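You operate a simulated robot arm through the tools that you are given. There is no shell and no other tool. Be economical: measure what you need, move in short steps, check, and stop when the job is done.

The job below is to be done with a simulated robot arm. You get a single attempt, and the scene is never put back.

TASK
Pack the P-618 and P-305 boxes in the Drosnek carton and shut it.
Fine: the cream boxes; fold both flaps down; leave the third box out. Set down upright: what you pick out.

Only the result counts: the job must be done as asked and must still hold three seconds after the hand-in. Knocking over, shifting, dropping, spilling or breaking anything else fails it. Flat cloth is picked up by pressing the open fingertips on it (5 to 10 N) and closing them slowly along it; thin cloth reads only 2 to 8 mm in the jaws.

THE ROBOT
A 6-joint arm with a two-finger gripper, fixed in place. Base frame: the origin is at the foot of the arm, x ahead of it, y to its left, z up; the work surface is at about z = 0.82. Readings come in m, degrees, newtons and seconds.
Its first joint turns from -166.0 to 166.0 degrees. Payload 3.43 kg.
The TCP is the grasp point between the finger pads, 0.02 m short of the fingertips. In the tool frame z runs along the fingers and y along their closing line. Largest opening 0.19 m; the body of the gripper starts 0.248 m behind the TCP.
Orientation is that of the tool frame in the base frame, as [roll, pitch, yaw] about the fixed x, y, z axes, in that order (R = Rz(yaw) Ry(pitch) Rx(roll)). With the fingers straight down and closing along the base's y, the tool's x points along the base's -x, its y along +y and its z along -z.

THE INTERFACE
- The arm moves only by the tool drive_tool. Its argument "deltas" is a list of rows, each a list of 3 entries, a list of its own where there are three numbers: the turn, a rotation vector about the tool's x, y, z in units of 8 degrees (1.0 is 8 degrees), then the shift along the tool's x, y, z in units of 25 mm (1.0 is 25 mm), then the finger opening in m, from 0 to 0.19. In form: [[[rx, ry, rz], [tx, ty, tz], gripper], ...]. A call has 1 to 20 rows; each row shifts and turns the commanded pose from where the row before left it, along the tool's axes as they then stand. A call with a number of a shift or a turn outside -1 to 1 is refused whole. Rows are played at 5 a second. More than 0.05 m and 8.6 degrees between two rows, or a gripper value outside its range, and nothing of the call is played. Where a pose cannot be reached the arm comes as near as it can. A force on the tool above 40 N (or 10 N above the force at the start of the call, whichever is more), or a blocked arm, ends the call early, and 0.2 s more pass. Each finger travels about 0.045 m/s and halts on what it meets, pressing with about 41 N; the grip force reading is that of the motor and also rises with nothing between the fingers. The clock runs only during rows and for 0.2 s after the last one: add rows that do not move to give the fingers time. It gives the time, the measured TCP pose, the force on the tool (base axes), the opening and the grip force at its end, in the units of the frame above (readings bear some noise), with the torque about the TCP (base axes, N m) and any sound that the robot's microphone picked up, and new pictures: "pictures" is both (left out), scene, wrist or none.
- Cameras (640 x 400 px; columns grow to the right, rows downward): "scene" is fixed at [0.3956, -0.6375, 1.6496]; the picture's right is [1.00, -0.08, 0.00], its down [-0.03, -0.45, -0.89] and it looks along [0.07, 0.89, -0.46] (base axes); focal length 349 px, centre (320, 200). "wrist" rides on the gripper at [0.07, -0.009, -0.288] in the tool frame; the picture's right is [0.12, 0.99, 0.00], its down [-0.96, 0.12, -0.25] and it looks along [-0.25, 0.03, 0.97] (tool axes); focal length 261 px, centre (320, 200). There is no depth. A picture from a camera that has moved, and an enlarged one, comes with that camera's place and axes in the base frame and with its lens. The place of the scene camera against the robot may be out by one fixed shift of up to 0.025 m in any direction.
- lift_body(by): slides the trunk up (or, below 0, down) by that many m; the arm rides with it, the base frame stays. It gives what a move gives, with no picture.
- enlarge(camera, box): a new picture of the part [left, top, right, bottom] of that camera's present view, enlarged. It takes no simulated time.
- close_job(): hands the job in; it is judged then, once.

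Go step by step. Nothing tells you positions but the pictures and the camera data: compare them with the known pose of the tool, close in by small moves and look again before you grip or let go. The budget is 120 turns and 200 pictures, counting those below and the enlarged ones. Unless the task says otherwise, let go and move clear before handing in, and close with one line.

The tools are called after "Emit:" by a JSON object that holds its "name" and its "arguments". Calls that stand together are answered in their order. drive_tool: Moves the arm, as the interface text tells. Its arguments: {"type":"object","properties":{"deltas":{"type":"array","items":{"type":"array"}},"pictures":{"type":"string","enum":["both","scene","wrist","none"]}},"required":["deltas"]} The other tools are called the same way: lift_body (by) slides the trunk up or down; enlarge (camera, box) takes an enlarged picture of a part of a camera's view; close_job () hands the job in.

At the start:

```text
t: 0.0
ee_pos: [0.5113, 0.2918, 1.3311]
tcp_rot: [-180.0, 0.1, 179.9]
force: [0.8, -0.2, -0.5]
ft_torque: [0.04, 0.0, -0.01]
finger_gap: 0.1901
gripper_force: 0.1
trunk travel left (down, up): [-0.164, 0.076]
```

scene: 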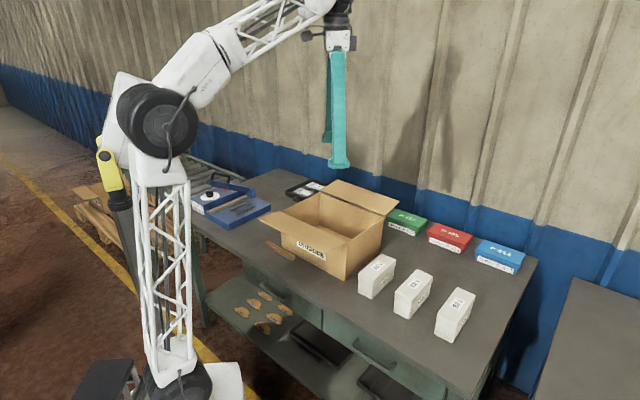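
wrist: 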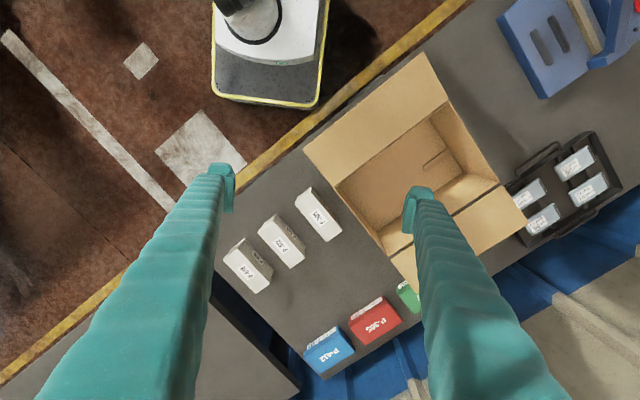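

I see an open carton on the table, three cream boxes in front and three coloured ones behind. I'll zoom in to read the labels.

Emit:
{"name": "enlarge", "arguments": {"camera": "wrist", "box": [210, 170, 370, 300]}}

Emit:
{"name": "enlarge", "arguments": {"camera": "scene", "box": [250, 170, 540, 350]}}

Emit:
{"name": "enlarge", "arguments": {"camera": "wrist", "box": [290, 40, 540, 300]}}

```text
3.08 times, centred on (290, 235) of wrist
camera zoom: at [0.4409, 0.283, 1.6184], right [-0.12, 0.99, 0.0], down [0.96, 0.11, 0.25], along [0.25, 0.03, -0.97], focal length 802 px, centre (412, 92)
```

zoom: 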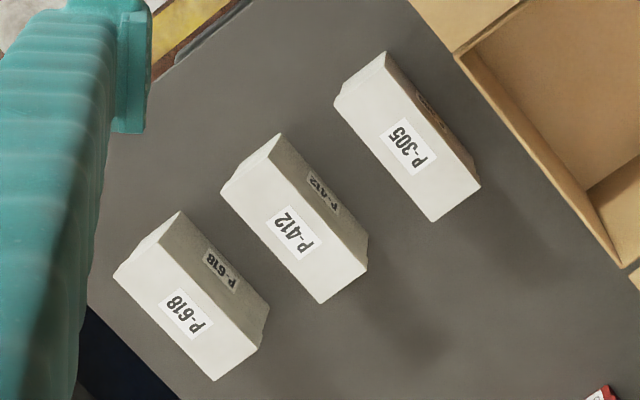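

```text
2.21 times, centred on (395, 260) of scene
camera zoom: at [0.3956, -0.6375, 1.6496], right [1.0, -0.08, 0.0], down [-0.03, -0.45, -0.89], along [0.07, 0.89, -0.46], focal length 770 px, centre (154, 68)
```

zoom: 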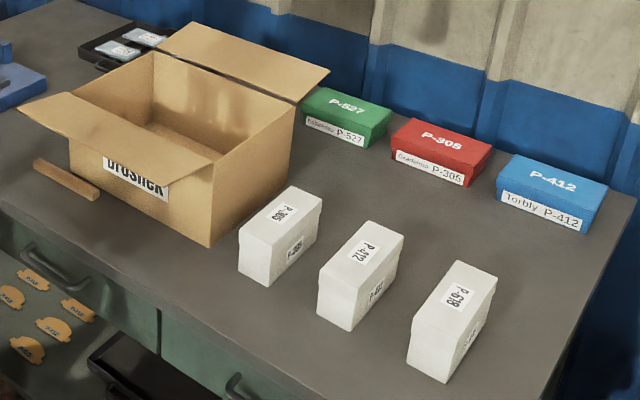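

```text
1.54 times, centred on (415, 170) of wrist
camera zoom: at [0.4409, 0.283, 1.6184], right [-0.12, 0.99, 0.0], down [0.96, 0.11, 0.25], along [0.25, 0.03, -0.97], focal length 401 px, centre (174, 246)
```

zoom: 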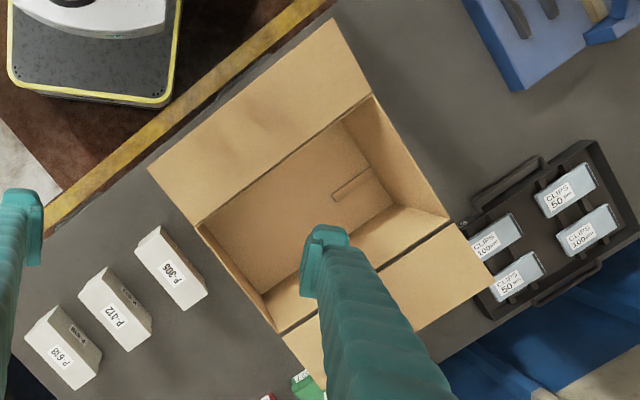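

The cream boxes are P-618 (around 0.88, 0.11), P-412 and P-305 (around 0.68, 0.31), all at about 45°. The carton is parallel to them, around (0.54, 0.54). I'll turn the tool by 45° and hover over P-305.

Emit:
{"name": "drive_tool", "arguments": {"deltas": [[[0, 0, -1], [0, 0, 0], 0.19], [[0, 0, -1], [0, 0, 0], 0.19], [[0, 0, -1], [0, 0, 0], 0.19], [[0, 0, -1], [0, 0, 0], 0.19], [[0, 0, -1], [0, 0, 0], 0.19], [[0, 0, -0.625], [0, 0, 0], 0.19], [[0, 0, 0], [-0.876, -0.727, 1], 0.16], [[0, 0, 0], [-0.876, -0.727, 1], 0.13], [[0, 0, 0], [-0.876, -0.727, 1], 0.13], [[0, 0, 0], [-0.876, -0.727, 1], 0.13], [[0, 0, 0], [-0.876, -0.727, 1], 0.13], [[0, 0, 0], [-0.876, -0.727, 1], 0.13], [[0, 0, 0], [0, 0, 1], 0.13], [[0, 0, 0], [0, 0, 0], 0.13]]}}

```text
t: 3.0
ee_pos: [0.6825, 0.307, 1.1549]
tcp_rot: [-179.9, -0.1, -135.2]
force: [0.5, -0.1, 0.3]
ft_torque: [-0.02, -0.03, 0.04]
finger_gap: 0.1299
gripper_force: 0.1
trunk travel left (down, up): [-0.164, 0.076]
camera wrist: at [0.6376, 0.2508, 1.4424], right [-0.79, 0.62, 0.0], down [0.6, 0.76, 0.25], along [0.15, 0.19, -0.97], focal length 261 px, centre (320, 200)
```

scene: 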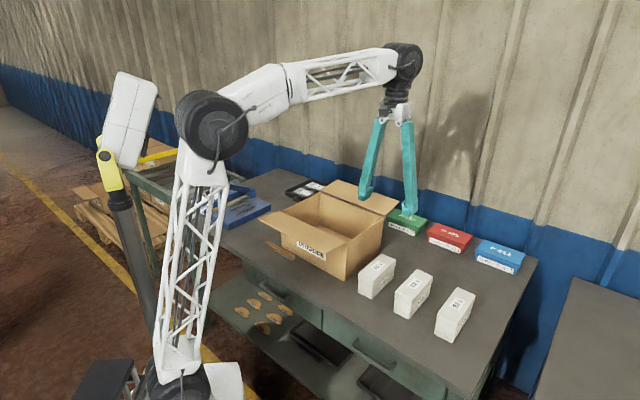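
wrist: 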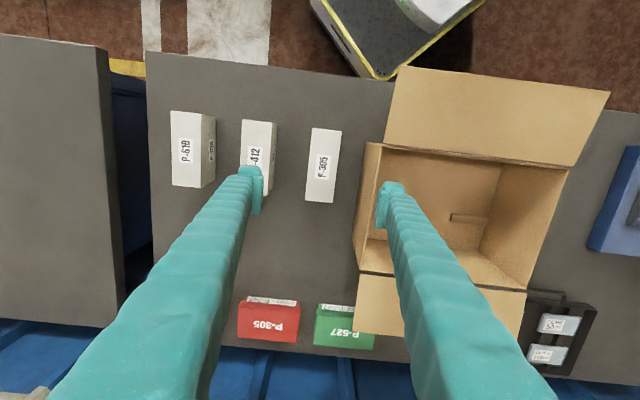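

The hover is good. I'll zoom in on P-305 and the carton to fix their positions.

Emit:
{"name": "enlarge", "arguments": {"camera": "wrist", "box": [270, 110, 390, 220]}}

Emit:
{"name": "enlarge", "arguments": {"camera": "wrist", "box": [340, 60, 620, 350]}}

```text
3.64 times, centred on (330, 165) of wrist
camera zoom: at [0.6376, 0.2508, 1.4424], right [-0.79, 0.62, 0.0], down [0.6, 0.76, 0.25], along [0.15, 0.19, -0.97], focal length 948 px, centre (284, 327)
```

zoom: 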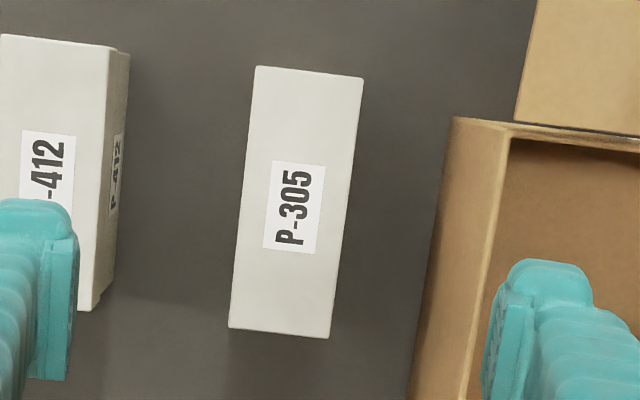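

```text
1.38 times, centred on (480, 205) of wrist
camera zoom: at [0.6376, 0.2508, 1.4424], right [-0.79, 0.62, 0.0], down [0.6, 0.76, 0.25], along [0.15, 0.19, -0.97], focal length 360 px, centre (99, 193)
```

zoom: 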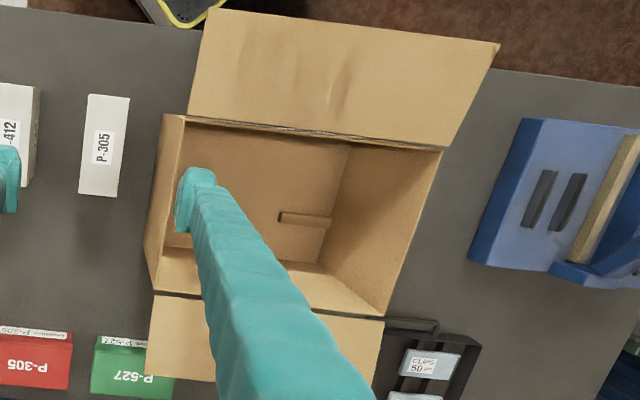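

P-305 is centred near (0.6735, 0.306) at exactly 45°, about 0.06 by 0.15. I'll centre over it, narrow to 0.10 and come down to just above it to check.

Emit:
{"name": "drive_tool", "arguments": {"deltas": [[[0, 0, 0], [0.28, 0.23, 1], 0.1], [[0, 0, 0], [0, 0, 1], 0.1], [[0, 0, 0], [0, 0, 1], 0.1], [[0, 0, 0], [0, 0, 1], 0.1], [[0, 0, 0], [0, 0, 1], 0.1], [[0, 0, 0], [0, 0, 1], 0.1], [[0, 0, 0], [0, 0, 1], 0.1], [[0, 0, 0], [0, 0, 0.8], 0.1], [[0, 0, 0], [0, 0, 0], 0.1]]}}

```text
t: 5.0
ee_pos: [0.6742, 0.3065, 0.9608]
tcp_rot: [-180.0, 0.0, -135.1]
force: [0.6, 0.1, -0.3]
ft_torque: [-0.04, -0.02, 0.01]
finger_gap: 0.0997
gripper_force: 0.1
trunk travel left (down, up): [-0.164, 0.076]
camera wrist: at [0.6288, 0.2506, 1.2487], right [-0.79, 0.62, 0.0], down [0.6, 0.76, 0.25], along [0.15, 0.19, -0.97], focal length 261 px, centre (320, 200)
```

scene: 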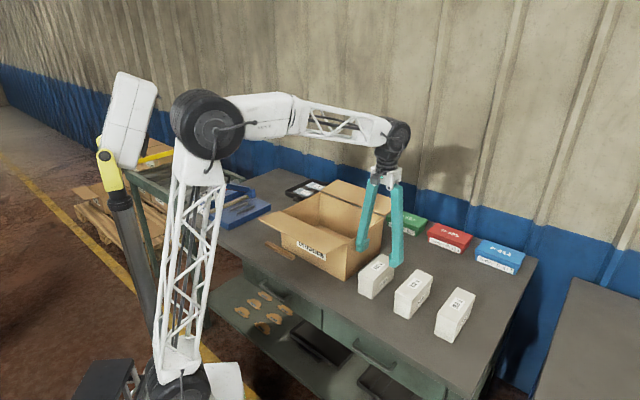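
wrist: 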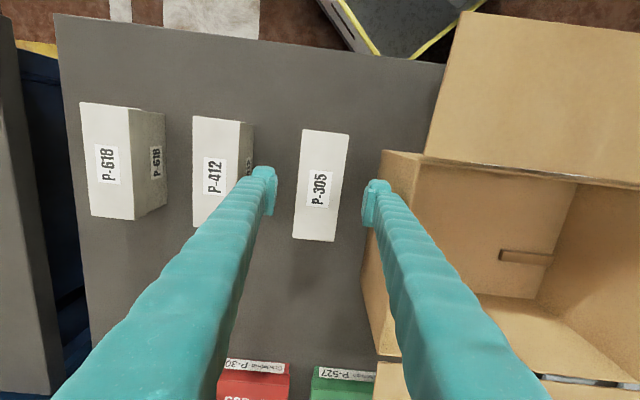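

The fingers straddle P-305 well, with clearance to the carton. I'll go down to z≈0.857 and grip.

Emit:
{"name": "drive_tool", "arguments": {"deltas": [[[0, 0, 0], [0.2, 0, 1], 0.1], [[0, 0, 0], [0, 0, 1], 0.1], [[0, 0, 0], [0, 0, 1], 0.1], [[0, 0, 0], [0, 0, 1], 0.1], [[0, 0, 0], [0, 0, 0.15], 0.1], [[0, 0, 0], [0, 0, 0], 0.08], [[0, 0, 0], [0, 0, 0], 0.065], [[0, 0, 0], [0, 0, 0], 0.055], [[0, 0, 0], [0, 0, 0], 0.055], [[0, 0, 0], [0, 0, 0], 0.05], [[0, 0, 0], [0, 0, 0], 0.05]]}}

```text
t: 7.4
ee_pos: [0.6691, 0.3033, 0.8573]
tcp_rot: [179.9, 0.1, -135.1]
force: [1.5, -0.6, -0.7]
ft_torque: [0.0, -0.05, -0.02]
finger_gap: 0.06
gripper_force: 40.5
trunk travel left (down, up): [-0.164, 0.076]
camera wrist: at [0.6249, 0.2471, 1.1452], right [-0.79, 0.62, 0.0], down [0.6, 0.76, 0.25], along [0.15, 0.19, -0.97], focal length 261 px, centre (320, 200)
```

scene: 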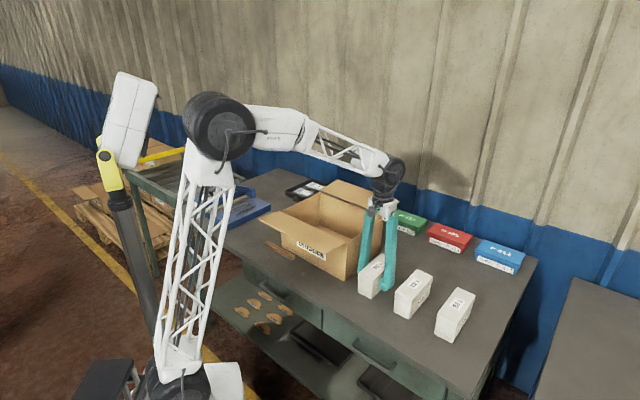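
wrist: 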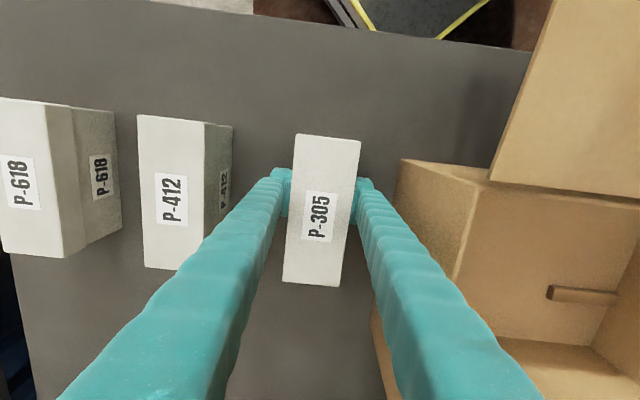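

P-305 is gripped at 0.060. I'll lift it well above the rim and look at the stick inside the carton before placing.

Emit:
{"name": "drive_tool", "arguments": {"deltas": [[[0, 0, 0], [0, 0, -0.3], 0.05], [[0, 0, 0], [0, 0, -1], 0.05], [[0, 0, 0], [0, 0, -1], 0.05], [[0, 0, 0], [0, 0, -1], 0.05], [[0, 0, 0], [0, 0, -1], 0.05], [[0, 0, 0], [0, 0, -1], 0.05], [[0, 0, 0], [0, 0, -1], 0.05], [[0, 0, 0], [0, 0, -1], 0.05], [[0, 0, 0], [-0.8, 0, -1], 0.05], [[0, 0, 0], [-0.8, 0, -1], 0.05], [[0, 0, 0], [0, 1, 0], 0.05], [[0, 0, 0], [0, 1, 0], 0.05], [[0, 0, 0], [0, 1, 0], 0.05], [[0, 0, 0], [0, 1, 0], 0.05], [[0, 0, 0], [0, 1, 0], 0.05], [[0, 0, 0], [0, 0, 0], 0.05]]}}

Emit:
{"name": "enlarge", "arguments": {"camera": "wrist", "box": [260, 20, 640, 400]}}

Emit:
{"name": "enlarge", "arguments": {"camera": "scene", "box": [250, 160, 420, 290]}}

```text
t: 10.8
ee_pos: [0.61, 0.4207, 1.09]
tcp_rot: [-180.0, 0.0, -135.2]
force: [0.1, 0.5, -4.2]
ft_torque: [-0.05, 0.03, -0.02]
finger_gap: 0.0597
gripper_force: 41.1
trunk travel left (down, up): [-0.164, 0.076]
camera wrist: at [0.5653, 0.3641, 1.3773], right [-0.79, 0.62, 0.0], down [0.6, 0.76, 0.25], along [0.15, 0.19, -0.97], focal length 261 px, centre (320, 200)
```

scene: 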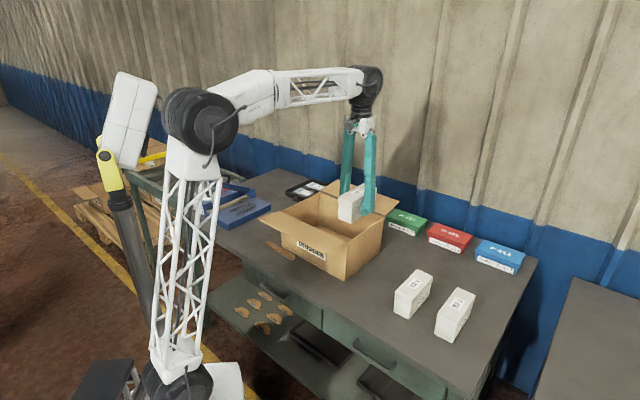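
wrist: 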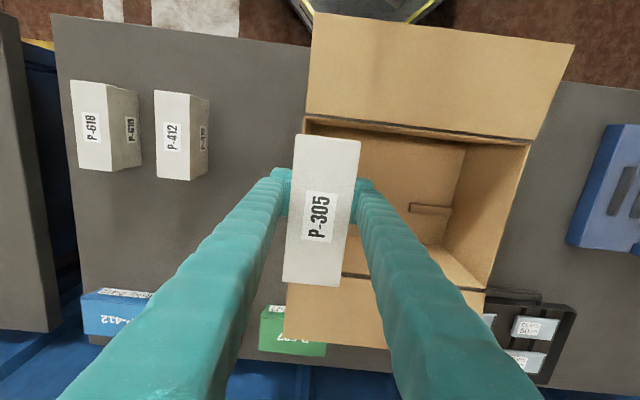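

```text
1.05 times, centred on (450, 210) of wrist (not enlarged: the box is as wide or as high as the picture)
camera zoom: at [0.5653, 0.3641, 1.3773], right [-0.79, 0.62, 0.0], down [0.6, 0.76, 0.25], along [0.15, 0.19, -0.97], focal length 274 px, centre (183, 190)
```

zoom: 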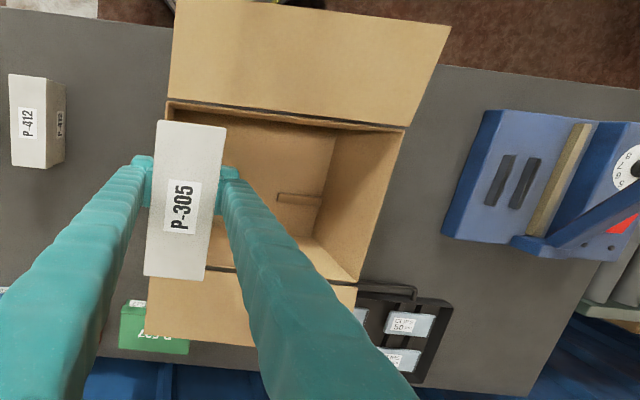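

```text
3.08 times, centred on (335, 225) of scene
camera zoom: at [0.3956, -0.6375, 1.6496], right [1.0, -0.08, 0.0], down [-0.03, -0.45, -0.89], along [0.07, 0.89, -0.46], focal length 1073 px, centre (274, 123)
```

zoom: 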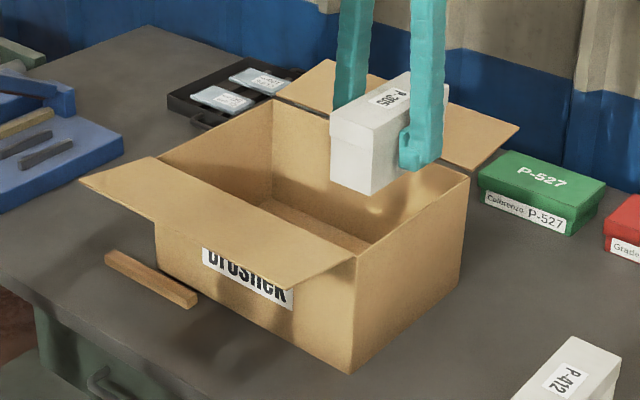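

P-305 is held steady above the carton. I'll look closely at the strip inside before picking the spot.

Emit:
{"name": "enlarge", "arguments": {"camera": "wrist", "box": [350, 110, 540, 290]}}

```text
2.22 times, centred on (445, 200) of wrist
camera zoom: at [0.5653, 0.3641, 1.3773], right [-0.79, 0.62, 0.0], down [0.6, 0.76, 0.25], along [0.15, 0.19, -0.97], focal length 579 px, centre (42, 200)
```

zoom: 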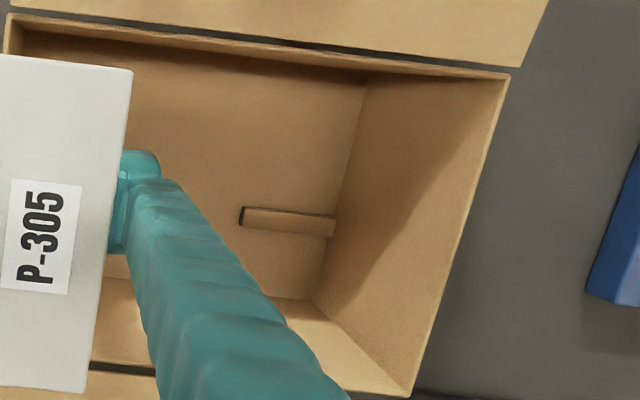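

The strip lies on the carton floor against the far end, so I'll place both boxes clear of it. P-305 goes to about (0.502, 0.533), descending to just above the floor.

Emit:
{"name": "drive_tool", "arguments": {"deltas": [[[0, 0, 0], [-0.1, 1, 0], 0.05], [[0, 0, 0], [0, 1, 0], 0.05], [[0, 0, 0], [0, 1, 0], 0.05], [[0, 0, 0], [0, 1, 0], 0.05], [[0, 0, 0], [0, 1, 0], 0.05], [[0, 0, 0], [0, 1, 0], 0.05], [[0, 0, 0], [0, 0.24, 0], 0.05], [[0, 0, 0], [0, 0, 0], 0.05], [[0, 0, 0], [0, 0, 1], 0.05], [[0, 0, 0], [0, 0, 1], 0.05]]}}

```text
t: 13.0
ee_pos: [0.5016, 0.5326, 1.0403]
tcp_rot: [180.0, 0.0, -135.1]
force: [-0.5, 0.1, -4.4]
ft_torque: [0.0, -0.03, -0.01]
finger_gap: 0.0597
gripper_force: 40.9
trunk travel left (down, up): [-0.164, 0.076]
camera wrist: at [0.4567, 0.4763, 1.3272], right [-0.79, 0.62, 0.0], down [0.6, 0.76, 0.25], along [0.15, 0.19, -0.97], focal length 261 px, centre (320, 200)
```

scene: 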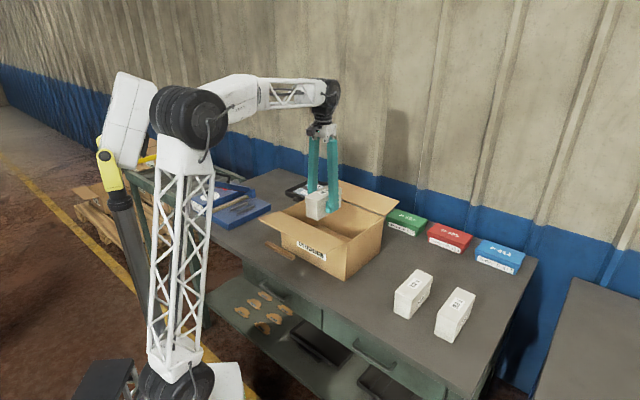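
wrist: 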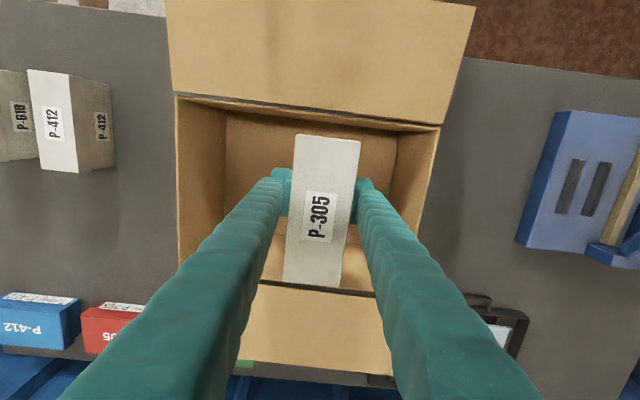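

The box is inside the rim with margin on all sides. I'll lower it to just above the floor.

Emit:
{"name": "drive_tool", "arguments": {"deltas": [[[0, 0, 0], [0, 0, 1], 0.05], [[0, 0, 0], [0, 0, 1], 0.05], [[0, 0, 0], [0, 0, 1], 0.05], [[0, 0, 0], [0, 0, 1], 0.05], [[0, 0, 0], [0, 0, 1], 0.05], [[0, 0, 0], [0, 0, 1], 0.05], [[0, 0, 0], [0, 0, 0.4], 0.05], [[0, 0, 0], [0, 0, 0.3], 0.05], [[0, 0, 0], [0, 0, 0.1], 0.05], [[0, 0, 0], [0, 0, 0], 0.05]]}}

```text
t: 15.2
ee_pos: [0.5004, 0.5317, 0.8701]
tcp_rot: [-180.0, -0.1, -135.1]
force: [-0.5, 0.3, -4.0]
ft_torque: [-0.03, 0.0, 0.0]
finger_gap: 0.0597
gripper_force: 40.8
trunk travel left (down, up): [-0.164, 0.076]
camera wrist: at [0.4566, 0.4762, 1.1568], right [-0.79, 0.62, 0.0], down [0.6, 0.76, 0.25], along [0.15, 0.19, -0.97], focal length 261 px, centre (320, 200)
```

scene: 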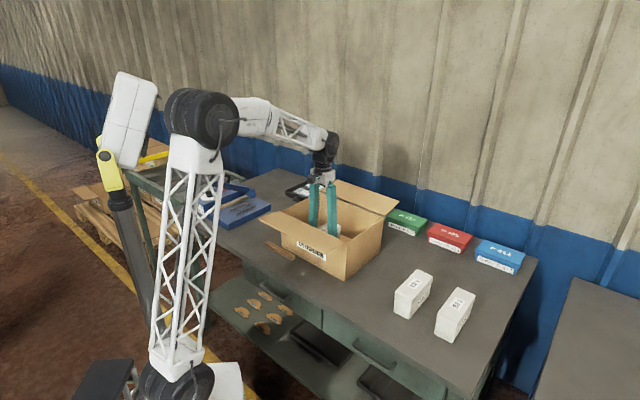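
wrist: 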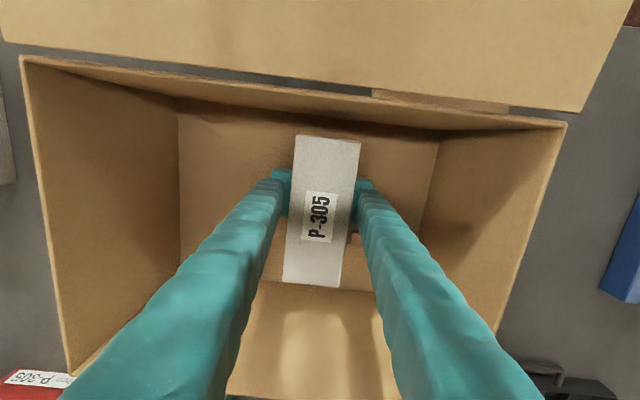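

The box hangs clear inside the carton. I'll shift it 5 mm away from the strip and lower gently to contact.

Emit:
{"name": "drive_tool", "arguments": {"deltas": [[[0, 0, 0], [0, -0.2, 0], 0.05], [[0, 0, 0], [0, 0, 0.12], 0.05], [[0, 0, 0], [0, 0, 0.1], 0.05], [[0, 0, 0], [0, 0, 0.05], 0.05], [[0, 0, 0], [0, 0, 0], 0.05]], "pictures": "none"}}

```text
t: 16.4
ee_pos: [0.5048, 0.5284, 0.8637]
tcp_rot: [179.9, 0.2, -135.1]
force: [5.4, 1.0, 21.8]
ft_torque: [0.23, 0.68, 0.09]
finger_gap: 0.06
gripper_force: 41.1
trunk travel left (down, up): [-0.164, 0.076]
```

Contact at z≈0.864, with the load slightly towards one edge. I'll look before releasing.

Emit:
{"name": "enlarge", "arguments": {"camera": "wrist", "box": [240, 100, 460, 320]}}

Emit:
{"name": "drive_tool", "arguments": {"deltas": [[[0, 0, 0], [0, 0, -0.08], 0.05], [[0, 0, 0], [0, 0, 0], 0.05]], "pictures": "none"}}

```text
1.82 times, centred on (350, 210) of wrist
camera zoom: at [0.4602, 0.4718, 1.1515], right [-0.79, 0.62, 0.0], down [0.6, 0.76, 0.25], along [0.15, 0.2, -0.97], focal length 474 px, centre (266, 182)
```

zoom: 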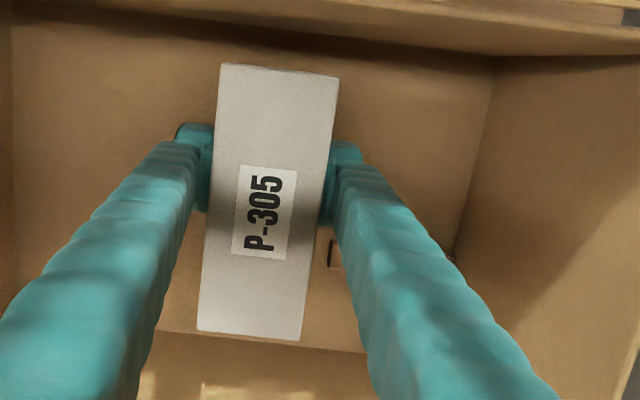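

```text
t: 17.0
ee_pos: [0.5036, 0.528, 0.8639]
tcp_rot: [-180.0, -0.1, -135.1]
force: [3.8, 0.3, 4.8]
ft_torque: [0.64, -0.44, -0.25]
finger_gap: 0.0599
gripper_force: 41.0
trunk travel left (down, up): [-0.164, 0.076]
```

The strip is clear of the box, which rests on the carton floor. I'll release a little and retreat straight up.

Emit:
{"name": "drive_tool", "arguments": {"deltas": [[[0, 0, 0], [0, 0, 0], 0.065], [[0, 0, 0], [0, 0, 0], 0.075], [[0, 0, 0], [0, 0, 0], 0.085], [[0, 0, 0], [0, 0, 0], 0.085], [[0, 0, 0], [0, 0, -0.5], 0.085], [[0, 0, 0], [0, 0, -1], 0.085], [[0, 0, 0], [0, 0, -1], 0.085], [[0, 0, 0], [0, 0, -1], 0.085], [[0, 0, 0], [0, 0, -1], 0.085], [[0, 0, 0], [0, 0, -1], 0.085], [[0, 0, 0], [0, 0, -1], 0.085], [[0, 0, 0], [0, 0, -1], 0.085], [[0, 0, 0], [0, 0, -1], 0.085], [[0, 0, 0], [0, 0, -1], 0.085], [[0, 0, 0], [0, 0, 0], 0.085]]}}

```text
t: 20.2
ee_pos: [0.5054, 0.5284, 1.1011]
tcp_rot: [-180.0, 0.0, -135.1]
force: [0.7, 0.0, -0.2]
ft_torque: [0.0, 0.02, 0.01]
finger_gap: 0.0848
gripper_force: 0.0
trunk travel left (down, up): [-0.164, 0.076]
camera wrist: at [0.4604, 0.4721, 1.3896], right [-0.79, 0.62, 0.0], down [0.6, 0.76, 0.25], along [0.15, 0.19, -0.97], focal length 261 px, centre (320, 200)
```

scene: 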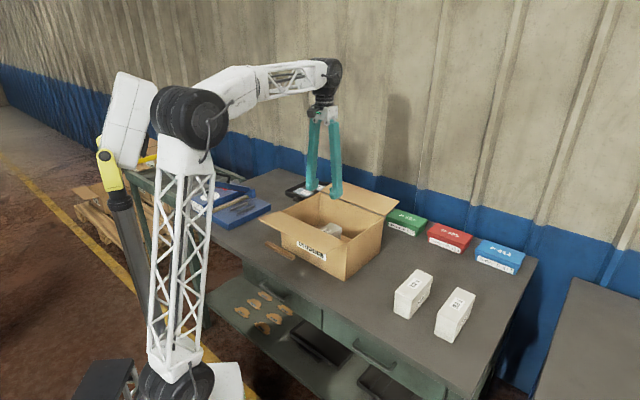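
wrist: 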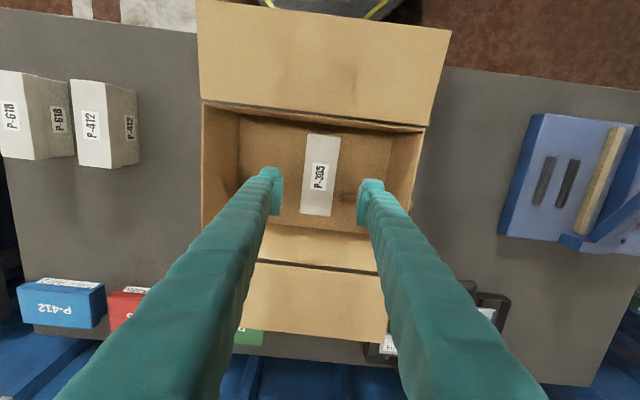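

P-305 stands upright inside. Next I'll move over to P-618.

Emit:
{"name": "drive_tool", "arguments": {"deltas": [[[0, 0, 0], [0.08, -1, 0], 0.09], [[0, 0, 0], [0.08, -1, 0], 0.1], [[0, 0, 0], [0.08, -1, 0], 0.1], [[0, 0, 0], [0.08, -1, 0], 0.1], [[0, 0, 0], [0.08, -1, 0], 0.1], [[0, 0, 0], [0.08, -1, 0], 0.1], [[0, 0, 0], [0.08, -1, 0], 0.1], [[0, 0, 0], [0.08, -1, 0], 0.1], [[0, 0, 0], [0.08, -1, 0], 0.1], [[0, 0, 0], [0.08, -1, 0], 0.1], [[0, 0, 0], [0.08, -1, 0], 0.1], [[0, 0, 0], [0.08, -1, 0], 0.1], [[0, 0, 0], [0.08, -1, 0], 0.1], [[0, 0, 0], [0.08, -1, 0], 0.1], [[0, 0, 0], [0.08, -1, 0], 0.1], [[0, 0, 0], [0.08, -1, 0], 0.1], [[0, 0, 0], [0.08, -1, 0], 0.1], [[0, 0, 0], [0.08, -1, 0], 0.1], [[0, 0, 0], [0.08, -1, 0], 0.1], [[0, 0, 0], [0.08, -1, 0], 0.1]], "pictures": "none"}}

Emit:
{"name": "drive_tool", "arguments": {"deltas": [[[0, 0, 0], [0, -1, 0], 0.1], [[0, 0, 0], [0, -1, 0], 0.1], [[0, 0, 0], [0, -0.3, 0], 0.1], [[0, 0, 0], [0, 0, 0], 0.1]]}}

Emit:
{"name": "enlarge", "arguments": {"camera": "wrist", "box": [260, 110, 430, 230]}}

```text
t: 24.4
ee_pos: [0.8296, 0.1461, 1.1028]
tcp_rot: [-180.0, -0.1, -135.2]
force: [-0.1, -0.4, 0.0]
ft_torque: [-0.05, -0.05, -0.02]
finger_gap: 0.0998
gripper_force: 0.2
trunk travel left (down, up): [-0.164, 0.076]
```

```text
t: 25.4
ee_pos: [0.8714, 0.105, 1.1034]
tcp_rot: [-180.0, 0.0, -135.1]
force: [0.0, 1.1, 0.0]
ft_torque: [-0.01, -0.02, 0.01]
finger_gap: 0.0999
gripper_force: 0.0
trunk travel left (down, up): [-0.164, 0.076]
camera wrist: at [0.8261, 0.0491, 1.3903], right [-0.79, 0.62, 0.0], down [0.6, 0.76, 0.25], along [0.15, 0.19, -0.97], focal length 261 px, centre (320, 200)
```

scene: 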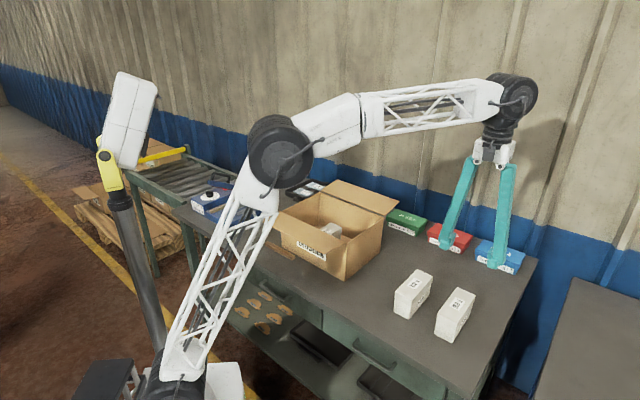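
wrist: 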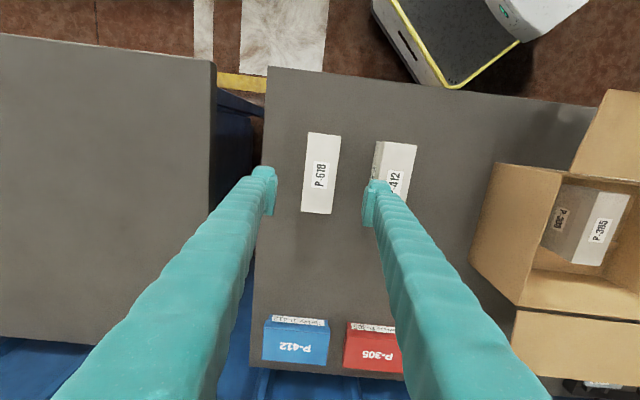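

```text
3.33 times, centred on (345, 170) of wrist
camera zoom: at [0.8261, 0.0491, 1.3903], right [-0.79, 0.62, 0.0], down [0.6, 0.76, 0.25], along [0.15, 0.19, -0.97], focal length 869 px, centre (237, 300)
```

zoom: 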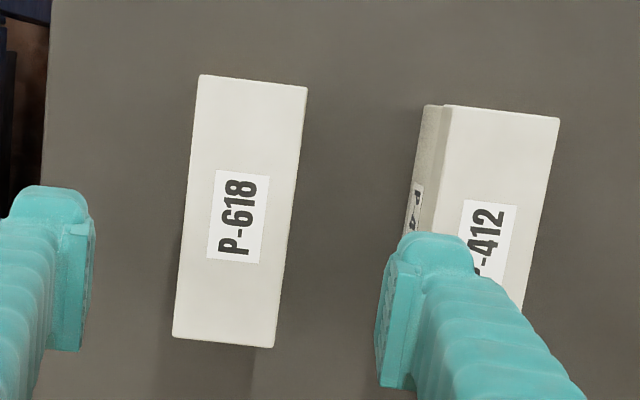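

P-618 is centred under the fingers at the same angle as P-305. I'll descend and grip it the same way.

Emit:
{"name": "drive_tool", "arguments": {"deltas": [[[0, 0, 0], [0.15, 0.08, 1], 0.1], [[0, 0, 0], [0, 0, 1], 0.1], [[0, 0, 0], [0, 0, 1], 0.1], [[0, 0, 0], [0, 0, 1], 0.1], [[0, 0, 0], [0, 0, 1], 0.1], [[0, 0, 0], [0, 0, 1], 0.1], [[0, 0, 0], [0, 0, 1], 0.1], [[0, 0, 0], [0, 0, 1], 0.1], [[0, 0, 0], [0, 0, 1], 0.1], [[0, 0, 0], [0, 0, 0.86], 0.1], [[0, 0, 0], [0, 0, 0], 0.1], [[0, 0, 0], [0, 0, 0], 0.08], [[0, 0, 0], [0, 0, 0], 0.065], [[0, 0, 0], [0, 0, 0], 0.055], [[0, 0, 0], [0, 0, 0], 0.05], [[0, 0, 0], [0, 0, 0], 0.05], [[0, 0, 0], [0, 0, 0], 0.05]], "pictures": "wrist"}}

```text
t: 29.0
ee_pos: [0.8664, 0.1057, 0.8557]
tcp_rot: [-180.0, -0.1, -135.1]
force: [0.5, -0.7, 0.5]
ft_torque: [-0.01, -0.01, -0.04]
finger_gap: 0.0602
gripper_force: 41.2
trunk travel left (down, up): [-0.164, 0.076]
camera wrist: at [0.8217, 0.0486, 1.1434], right [-0.79, 0.62, 0.0], down [0.6, 0.76, 0.25], along [0.15, 0.19, -0.97], focal length 261 px, centre (320, 200)
```

wrist: 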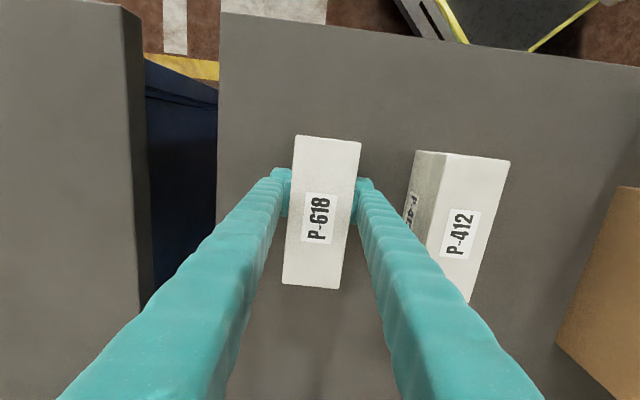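

P-618 is gripped. I'll lift it straight up, shift sideways and carry it back toward the carton.

Emit:
{"name": "drive_tool", "arguments": {"deltas": [[[0, 0, 0], [0, 0, -0.4], 0.05], [[0, 0, 0], [0, 0, -1], 0.05], [[0, 0, 0], [0, 0, -1], 0.05], [[0, 0, 0], [0, 0, -1], 0.05], [[0, 0, 0], [0, 0, -1], 0.05], [[0, 0, 0], [0, 0, -1], 0.05], [[0, 0, 0], [0, 0, -1], 0.05], [[0, 0, 0], [0, 0, -1], 0.05], [[0, 0, 0], [0, 0, -1], 0.05], [[0, 0, 0], [0, 0, -1], 0.05], [[0, 0, 0], [-0.7, 1, 0], 0.05], [[0, 0, 0], [-0.7, 1, 0], 0.05], [[0, 0, 0], [-0.77, 1, 0], 0.05], [[0, 0, 0], [0, 1, 0], 0.05], [[0, 0, 0], [0, 1, 0], 0.05], [[0, 0, 0], [0, 1, 0], 0.05], [[0, 0, 0], [0, 1, 0], 0.05], [[0, 0, 0], [0, 1, 0], 0.05]], "pictures": "none"}}

Emit:
{"name": "drive_tool", "arguments": {"deltas": [[[0, 0, 0], [0, 1, 0], 0.05], [[0, 0, 0], [0, 1, 0], 0.05], [[0, 0, 0], [0, 1, 0], 0.05], [[0, 0, 0], [0, 1, 0], 0.05], [[0, 0, 0], [0, 1, 0], 0.05], [[0, 0, 0], [0, 1, 0], 0.05], [[0, 0, 0], [0, 1, 0], 0.05], [[0, 0, 0], [0, 1, 0], 0.05], [[0, 0, 0], [0, 1, 0], 0.05], [[0, 0, 0], [0, 0.8, 0], 0.05], [[0, 0, 0], [0, 0, 0], 0.05]]}}

```text
t: 32.8
ee_pos: [0.7635, 0.2856, 1.0895]
tcp_rot: [180.0, 0.0, -135.0]
force: [0.4, -1.5, -3.7]
ft_torque: [0.04, 0.1, -0.04]
finger_gap: 0.06
gripper_force: 41.0
trunk travel left (down, up): [-0.164, 0.076]
```

```text
t: 35.2
ee_pos: [0.5904, 0.4583, 1.0908]
tcp_rot: [180.0, -0.1, -135.1]
force: [0.3, 0.0, -3.3]
ft_torque: [0.0, 0.03, -0.02]
finger_gap: 0.0598
gripper_force: 41.3
trunk travel left (down, up): [-0.164, 0.076]
camera wrist: at [0.5454, 0.4018, 1.378], right [-0.79, 0.62, 0.0], down [0.6, 0.76, 0.25], along [0.15, 0.19, -0.97], focal length 261 px, centre (320, 200)
```

scene: 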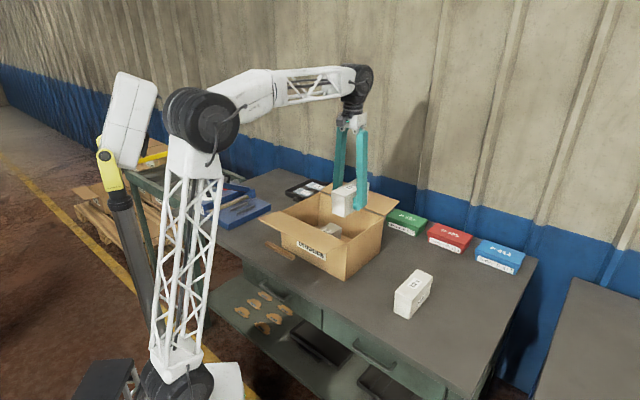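
wrist: 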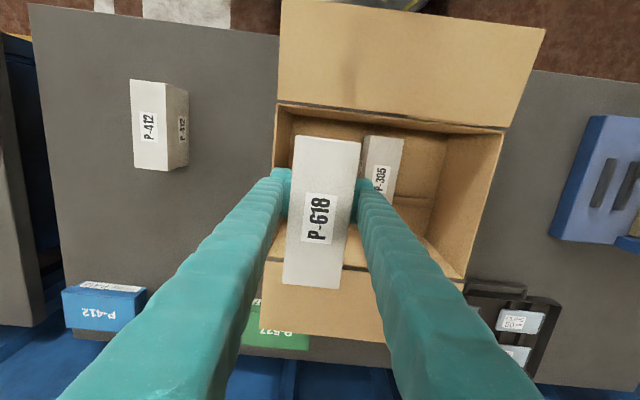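

P-618 is over its spot with room to the end wall. I'll lower it partway and check.

Emit:
{"name": "drive_tool", "arguments": {"deltas": [[[0, 0, 0], [0, 0, 1], 0.05], [[0, 0, 0], [0, 0, 1], 0.05], [[0, 0, 0], [0, 0, 1], 0.05], [[0, 0, 0], [0, 0, 1], 0.05], [[0, 0, 0], [0, 0, 1], 0.05], [[0, 0, 0], [0, 0, 0], 0.05]], "pictures": "wrist"}}

```text
t: 36.6
ee_pos: [0.5891, 0.4574, 0.9651]
tcp_rot: [-180.0, -0.1, -135.2]
force: [-0.4, -0.1, -2.8]
ft_torque: [-0.03, 0.03, -0.02]
finger_gap: 0.0599
gripper_force: 41.3
trunk travel left (down, up): [-0.164, 0.076]
camera wrist: at [0.5457, 0.402, 1.2527], right [-0.79, 0.62, 0.0], down [0.6, 0.76, 0.25], along [0.15, 0.19, -0.97], focal length 261 px, centre (320, 200)
```

wrist: 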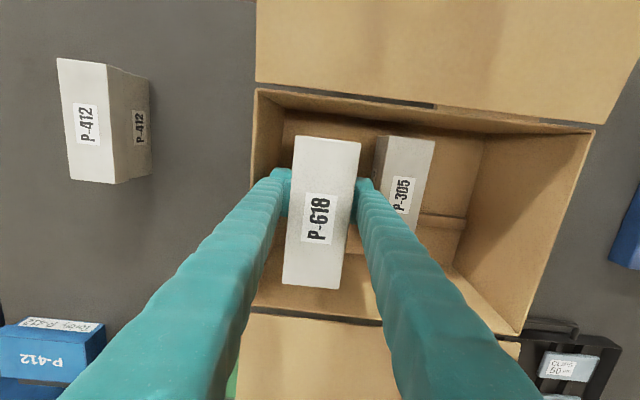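

Clear on both sides; continuing down to contact.

Emit:
{"name": "drive_tool", "arguments": {"deltas": [[[0, 0, 0], [0, 0, 1], 0.05], [[0, 0, 0], [0, 0, 1], 0.05], [[0, 0, 0], [0, 0, 1], 0.05], [[0, 0, 0], [0, 0, 0.7], 0.05], [[0, 0, 0], [0, 0, 0.2], 0.05], [[0, 0, 0], [0, 0, 0.1], 0.05], [[0, 0, 0], [0, 0, 0.06], 0.05], [[0, 0, 0], [0, 0, 0], 0.05]], "pictures": "wrist"}}

```text
t: 38.4
ee_pos: [0.5899, 0.457, 0.8638]
tcp_rot: [-180.0, 0.0, -135.1]
force: [0.2, 0.2, -3.4]
ft_torque: [-0.01, -0.01, 0.02]
finger_gap: 0.0599
gripper_force: 41.3
trunk travel left (down, up): [-0.164, 0.076]
camera wrist: at [0.5456, 0.4014, 1.1514], right [-0.79, 0.62, 0.0], down [0.6, 0.76, 0.25], along [0.15, 0.19, -0.97], focal length 261 px, centre (320, 200)
```

wrist: 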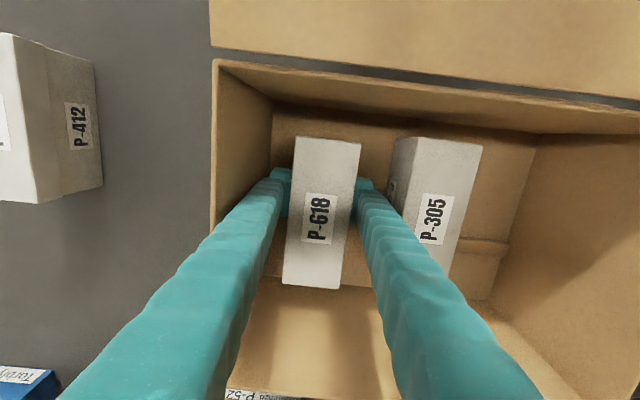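

Not touching yet; a few tiny steps more.

Emit:
{"name": "drive_tool", "arguments": {"deltas": [[[0, 0, 0], [0, 0, 0.05], 0.05], [[0, 0, 0], [0, 0, 0.05], 0.05], [[0, 0, 0], [0, 0, 0], 0.05]], "pictures": "none"}}

```text
t: 39.2
ee_pos: [0.5911, 0.4579, 0.8621]
tcp_rot: [-180.0, 0.1, -135.0]
force: [0.4, 0.4, -3.7]
ft_torque: [-0.03, 0.03, 0.02]
finger_gap: 0.06
gripper_force: 40.6
trunk travel left (down, up): [-0.164, 0.076]
```

Emit:
{"name": "drive_tool", "arguments": {"deltas": [[[0, 0, 0], [0, 0, 0.05], 0.05], [[0, 0, 0], [0, 0, 0.05], 0.05], [[0, 0, 0], [0, 0, 0], 0.05]], "pictures": "none"}}

```text
t: 40.0
ee_pos: [0.59, 0.4589, 0.8606]
tcp_rot: [-180.0, 0.1, -135.1]
force: [3.8, 1.9, 18.4]
ft_torque: [-0.3, 1.11, -0.01]
finger_gap: 0.0599
gripper_force: 40.9
trunk travel left (down, up): [-0.164, 0.076]
```

P-618 is on the floor. I'll release modestly and rise straight up.

Emit:
{"name": "drive_tool", "arguments": {"deltas": [[[0, 0, 0], [0, 0, -0.06], 0.05], [[0, 0, 0], [0, 0, 0], 0.065], [[0, 0, 0], [0, 0, 0], 0.075], [[0, 0, 0], [0, 0, 0], 0.08], [[0, 0, 0], [0, 0, 0], 0.08], [[0, 0, 0], [0, 0, -0.5], 0.08], [[0, 0, 0], [0, 0, -1], 0.08], [[0, 0, 0], [0, 0, -1], 0.08], [[0, 0, 0], [0, 0, -1], 0.08], [[0, 0, 0], [0, 0, -1], 0.08], [[0, 0, 0], [0, 0, -1], 0.08], [[0, 0, 0], [0, 0, -1], 0.08], [[0, 0, 0], [0, 0, -1], 0.08], [[0, 0, 0], [0, 0, -1], 0.08], [[0, 0, 0], [0, 0, -1], 0.08], [[0, 0, 0], [0, 0, -1], 0.05], [[0, 0, 0], [0, 0, -1], 0.03], [[0, 0, 0], [0, 0, -1], 0.0], [[0, 0, 0], [0, 0, 0], 0.0]]}}

Emit:
{"name": "enlarge", "arguments": {"camera": "scene", "box": [250, 160, 420, 290]}}

```text
t: 44.0
ee_pos: [0.5891, 0.4569, 1.1748]
tcp_rot: [-180.0, 0.1, -135.1]
force: [0.0, -1.0, 0.0]
ft_torque: [0.01, -0.02, -0.03]
finger_gap: 0.0
gripper_force: 6.7
trunk travel left (down, up): [-0.164, 0.076]
camera wrist: at [0.5452, 0.4009, 1.4617], right [-0.79, 0.62, 0.0], down [0.6, 0.76, 0.25], along [0.15, 0.19, -0.97], focal length 261 px, centre (320, 200)
```

scene: 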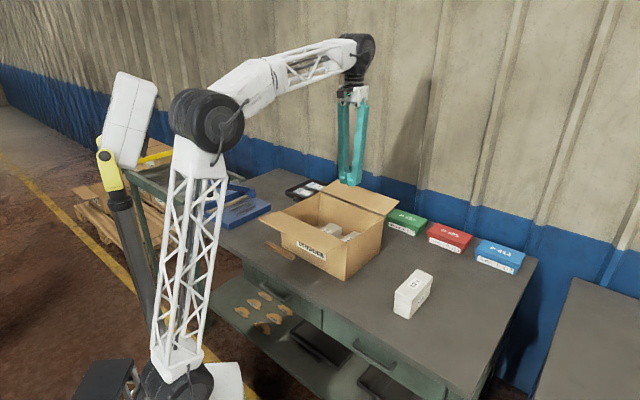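
wrist: 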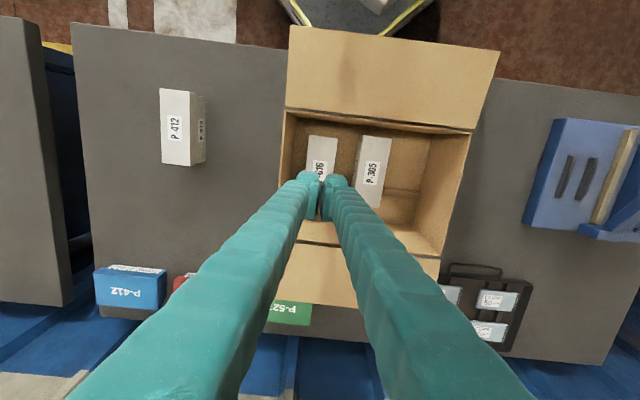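

```text
3.08 times, centred on (335, 225) of scene
camera zoom: at [0.3956, -0.6375, 1.6496], right [1.0, -0.08, 0.0], down [-0.03, -0.45, -0.89], along [0.07, 0.89, -0.46], focal length 1073 px, centre (274, 123)
```

zoom: 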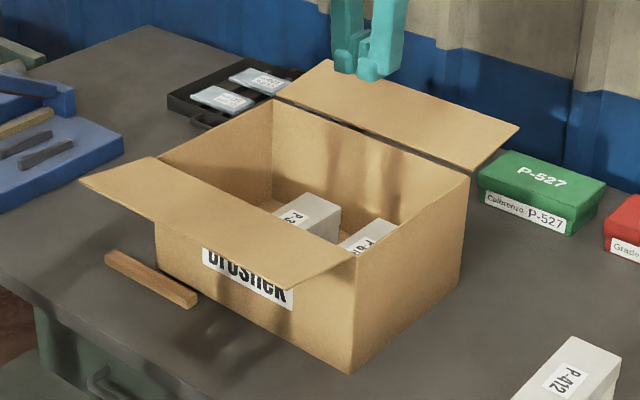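

Both boxes stand upright in the carton. Now the flaps: both stick out nearly level, slightly raised. I'll tilt the closed fingers 45° so they point under the near flap from its open (right) end, starting clear of it.

Emit:
{"name": "drive_tool", "arguments": {"deltas": [[[0, 0, 0], [0.79, -0.91, 0], 0], [[0, 0, 0], [0.79, -0.91, 0], 0], [[0, 0, 0], [0.79, -0.91, 0], 0], [[0, 0, 0], [0.79, -0.91, 0], 0], [[0, 0, 0], [0.79, -0.91, 0], 0], [[0, 0, 0], [0.79, -0.91, 0], 0], [[0, 0, 0], [0.79, -0.91, 0], 0], [[0, 0, 0], [0.79, -0.91, 0], 0], [[0, 0, 0], [0.79, -0.91, 0], 0], [[-1, 0, 0], [0, 0, 0], 0], [[-1, 0, 0], [0, 0, 0], 0], [[-1, 0, 0], [0, 0, 0], 0], [[-1, 0, 0], [0, 0, 0], 0], [[-1, 0, 0], [0, 0, 0], 0], [[-0.625, 0, 0], [0, 0, 0], 0], [[0, 0, 0], [0, 0, 0], 0]]}}

```text
t: 47.4
ee_pos: [0.6037, 0.1946, 1.1573]
tcp_rot: [135.2, 0.2, -135.2]
force: [-0.8, 0.5, -0.1]
ft_torque: [0.02, 0.05, -0.01]
finger_gap: 0.0001
gripper_force: 34.0
out of reach, approached as far as the arm can: row 15
trunk travel left (down, up): [-0.164, 0.076]
camera wrist: at [0.699, -0.0049, 1.3546], right [-0.58, 0.41, 0.7], down [0.75, 0.61, 0.26], along [-0.32, 0.68, -0.66], focal length 261 px, centre (320, 200)
```

scene: 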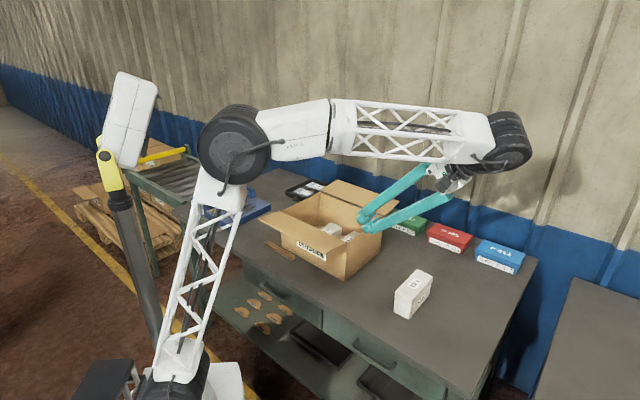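
wrist: 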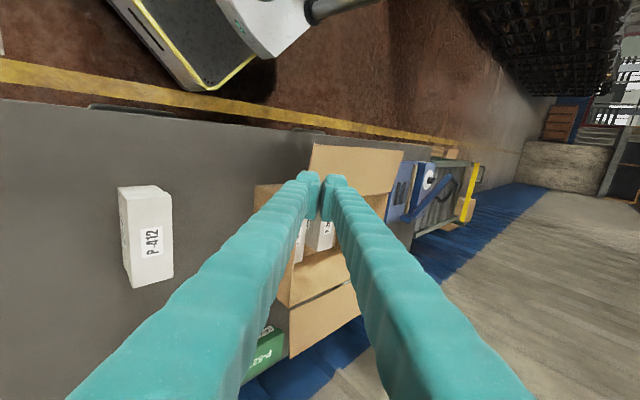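

The tilt was nearly fully reached. I'll lower the hand, still clear of the flap's end, and look again.

Emit:
{"name": "drive_tool", "arguments": {"deltas": [[[0, 0, 0], [0, -0.977, 0.977], 0], [[0, 0, 0], [0, -0.977, 0.977], 0], [[0, 0, 0], [0, -0.977, 0.977], 0], [[0, 0, 0], [0, -0.977, 0.977], 0], [[0, 0, 0], [0, -0.977, 0.977], 0], [[0, 0, 0], [0, -0.977, 0.977], 0], [[0, 0, 0], [0, 0, 0], 0]]}}

```text
t: 49.0
ee_pos: [0.604, 0.1951, 0.9499]
tcp_rot: [135.0, -0.1, -135.1]
force: [-0.2, 0.2, 0.6]
ft_torque: [0.02, 0.01, -0.03]
finger_gap: 0.0
gripper_force: 34.3
trunk travel left (down, up): [-0.164, 0.076]
camera wrist: at [0.7018, -0.0043, 1.147], right [-0.58, 0.41, 0.7], down [0.75, 0.61, 0.26], along [-0.32, 0.67, -0.66], focal length 261 px, centre (320, 200)
```

scene: 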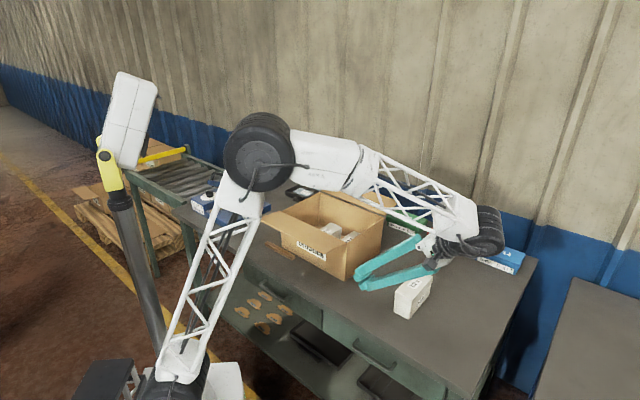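
wrist: 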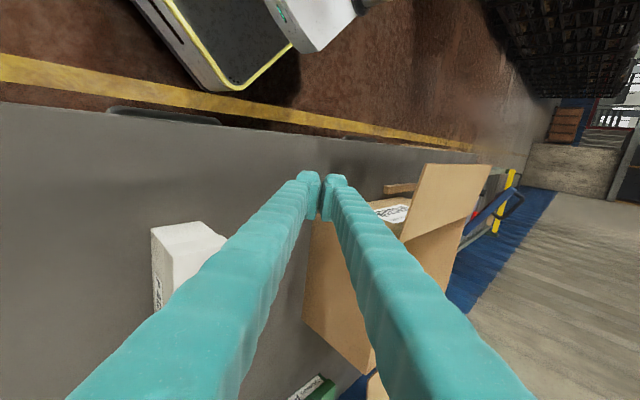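

The fingers are beside the carton end, passing in front of P-412. I'll zoom in to judge the flap height and clearance.

Emit:
{"name": "enlarge", "arguments": {"camera": "scene", "box": [250, 170, 510, 330]}}

Emit:
{"name": "enlarge", "arguments": {"camera": "wrist", "box": [130, 130, 510, 400]}}

```text
2.46 times, centred on (380, 250) of scene
camera zoom: at [0.3956, -0.6375, 1.6496], right [1.0, -0.08, 0.0], down [-0.03, -0.45, -0.89], along [0.07, 0.89, -0.46], focal length 859 px, centre (172, 77)
```

zoom: 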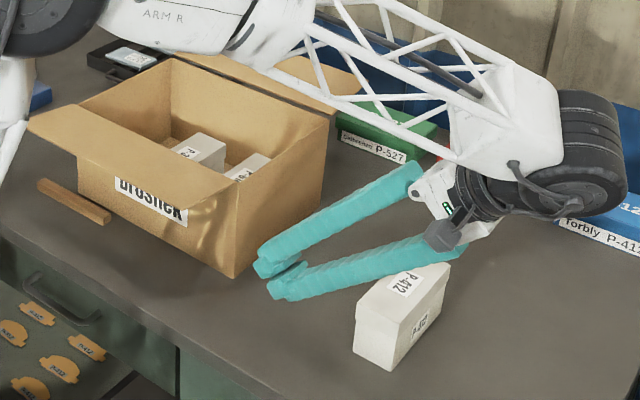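

```text
1.48 times, centred on (320, 265) of wrist
camera zoom: at [0.7018, -0.0043, 1.147], right [-0.58, 0.41, 0.7], down [0.75, 0.61, 0.26], along [-0.32, 0.67, -0.66], focal length 386 px, centre (320, 104)
```

zoom: 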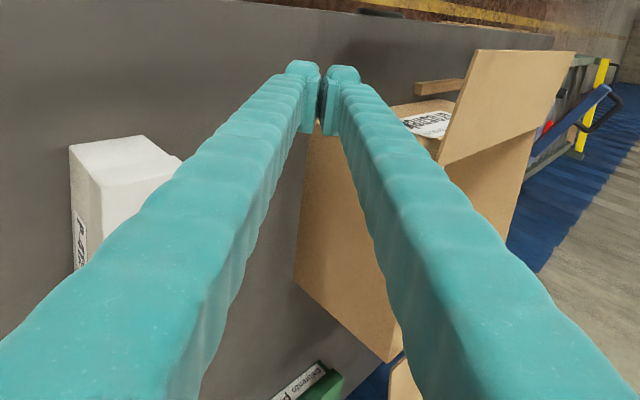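

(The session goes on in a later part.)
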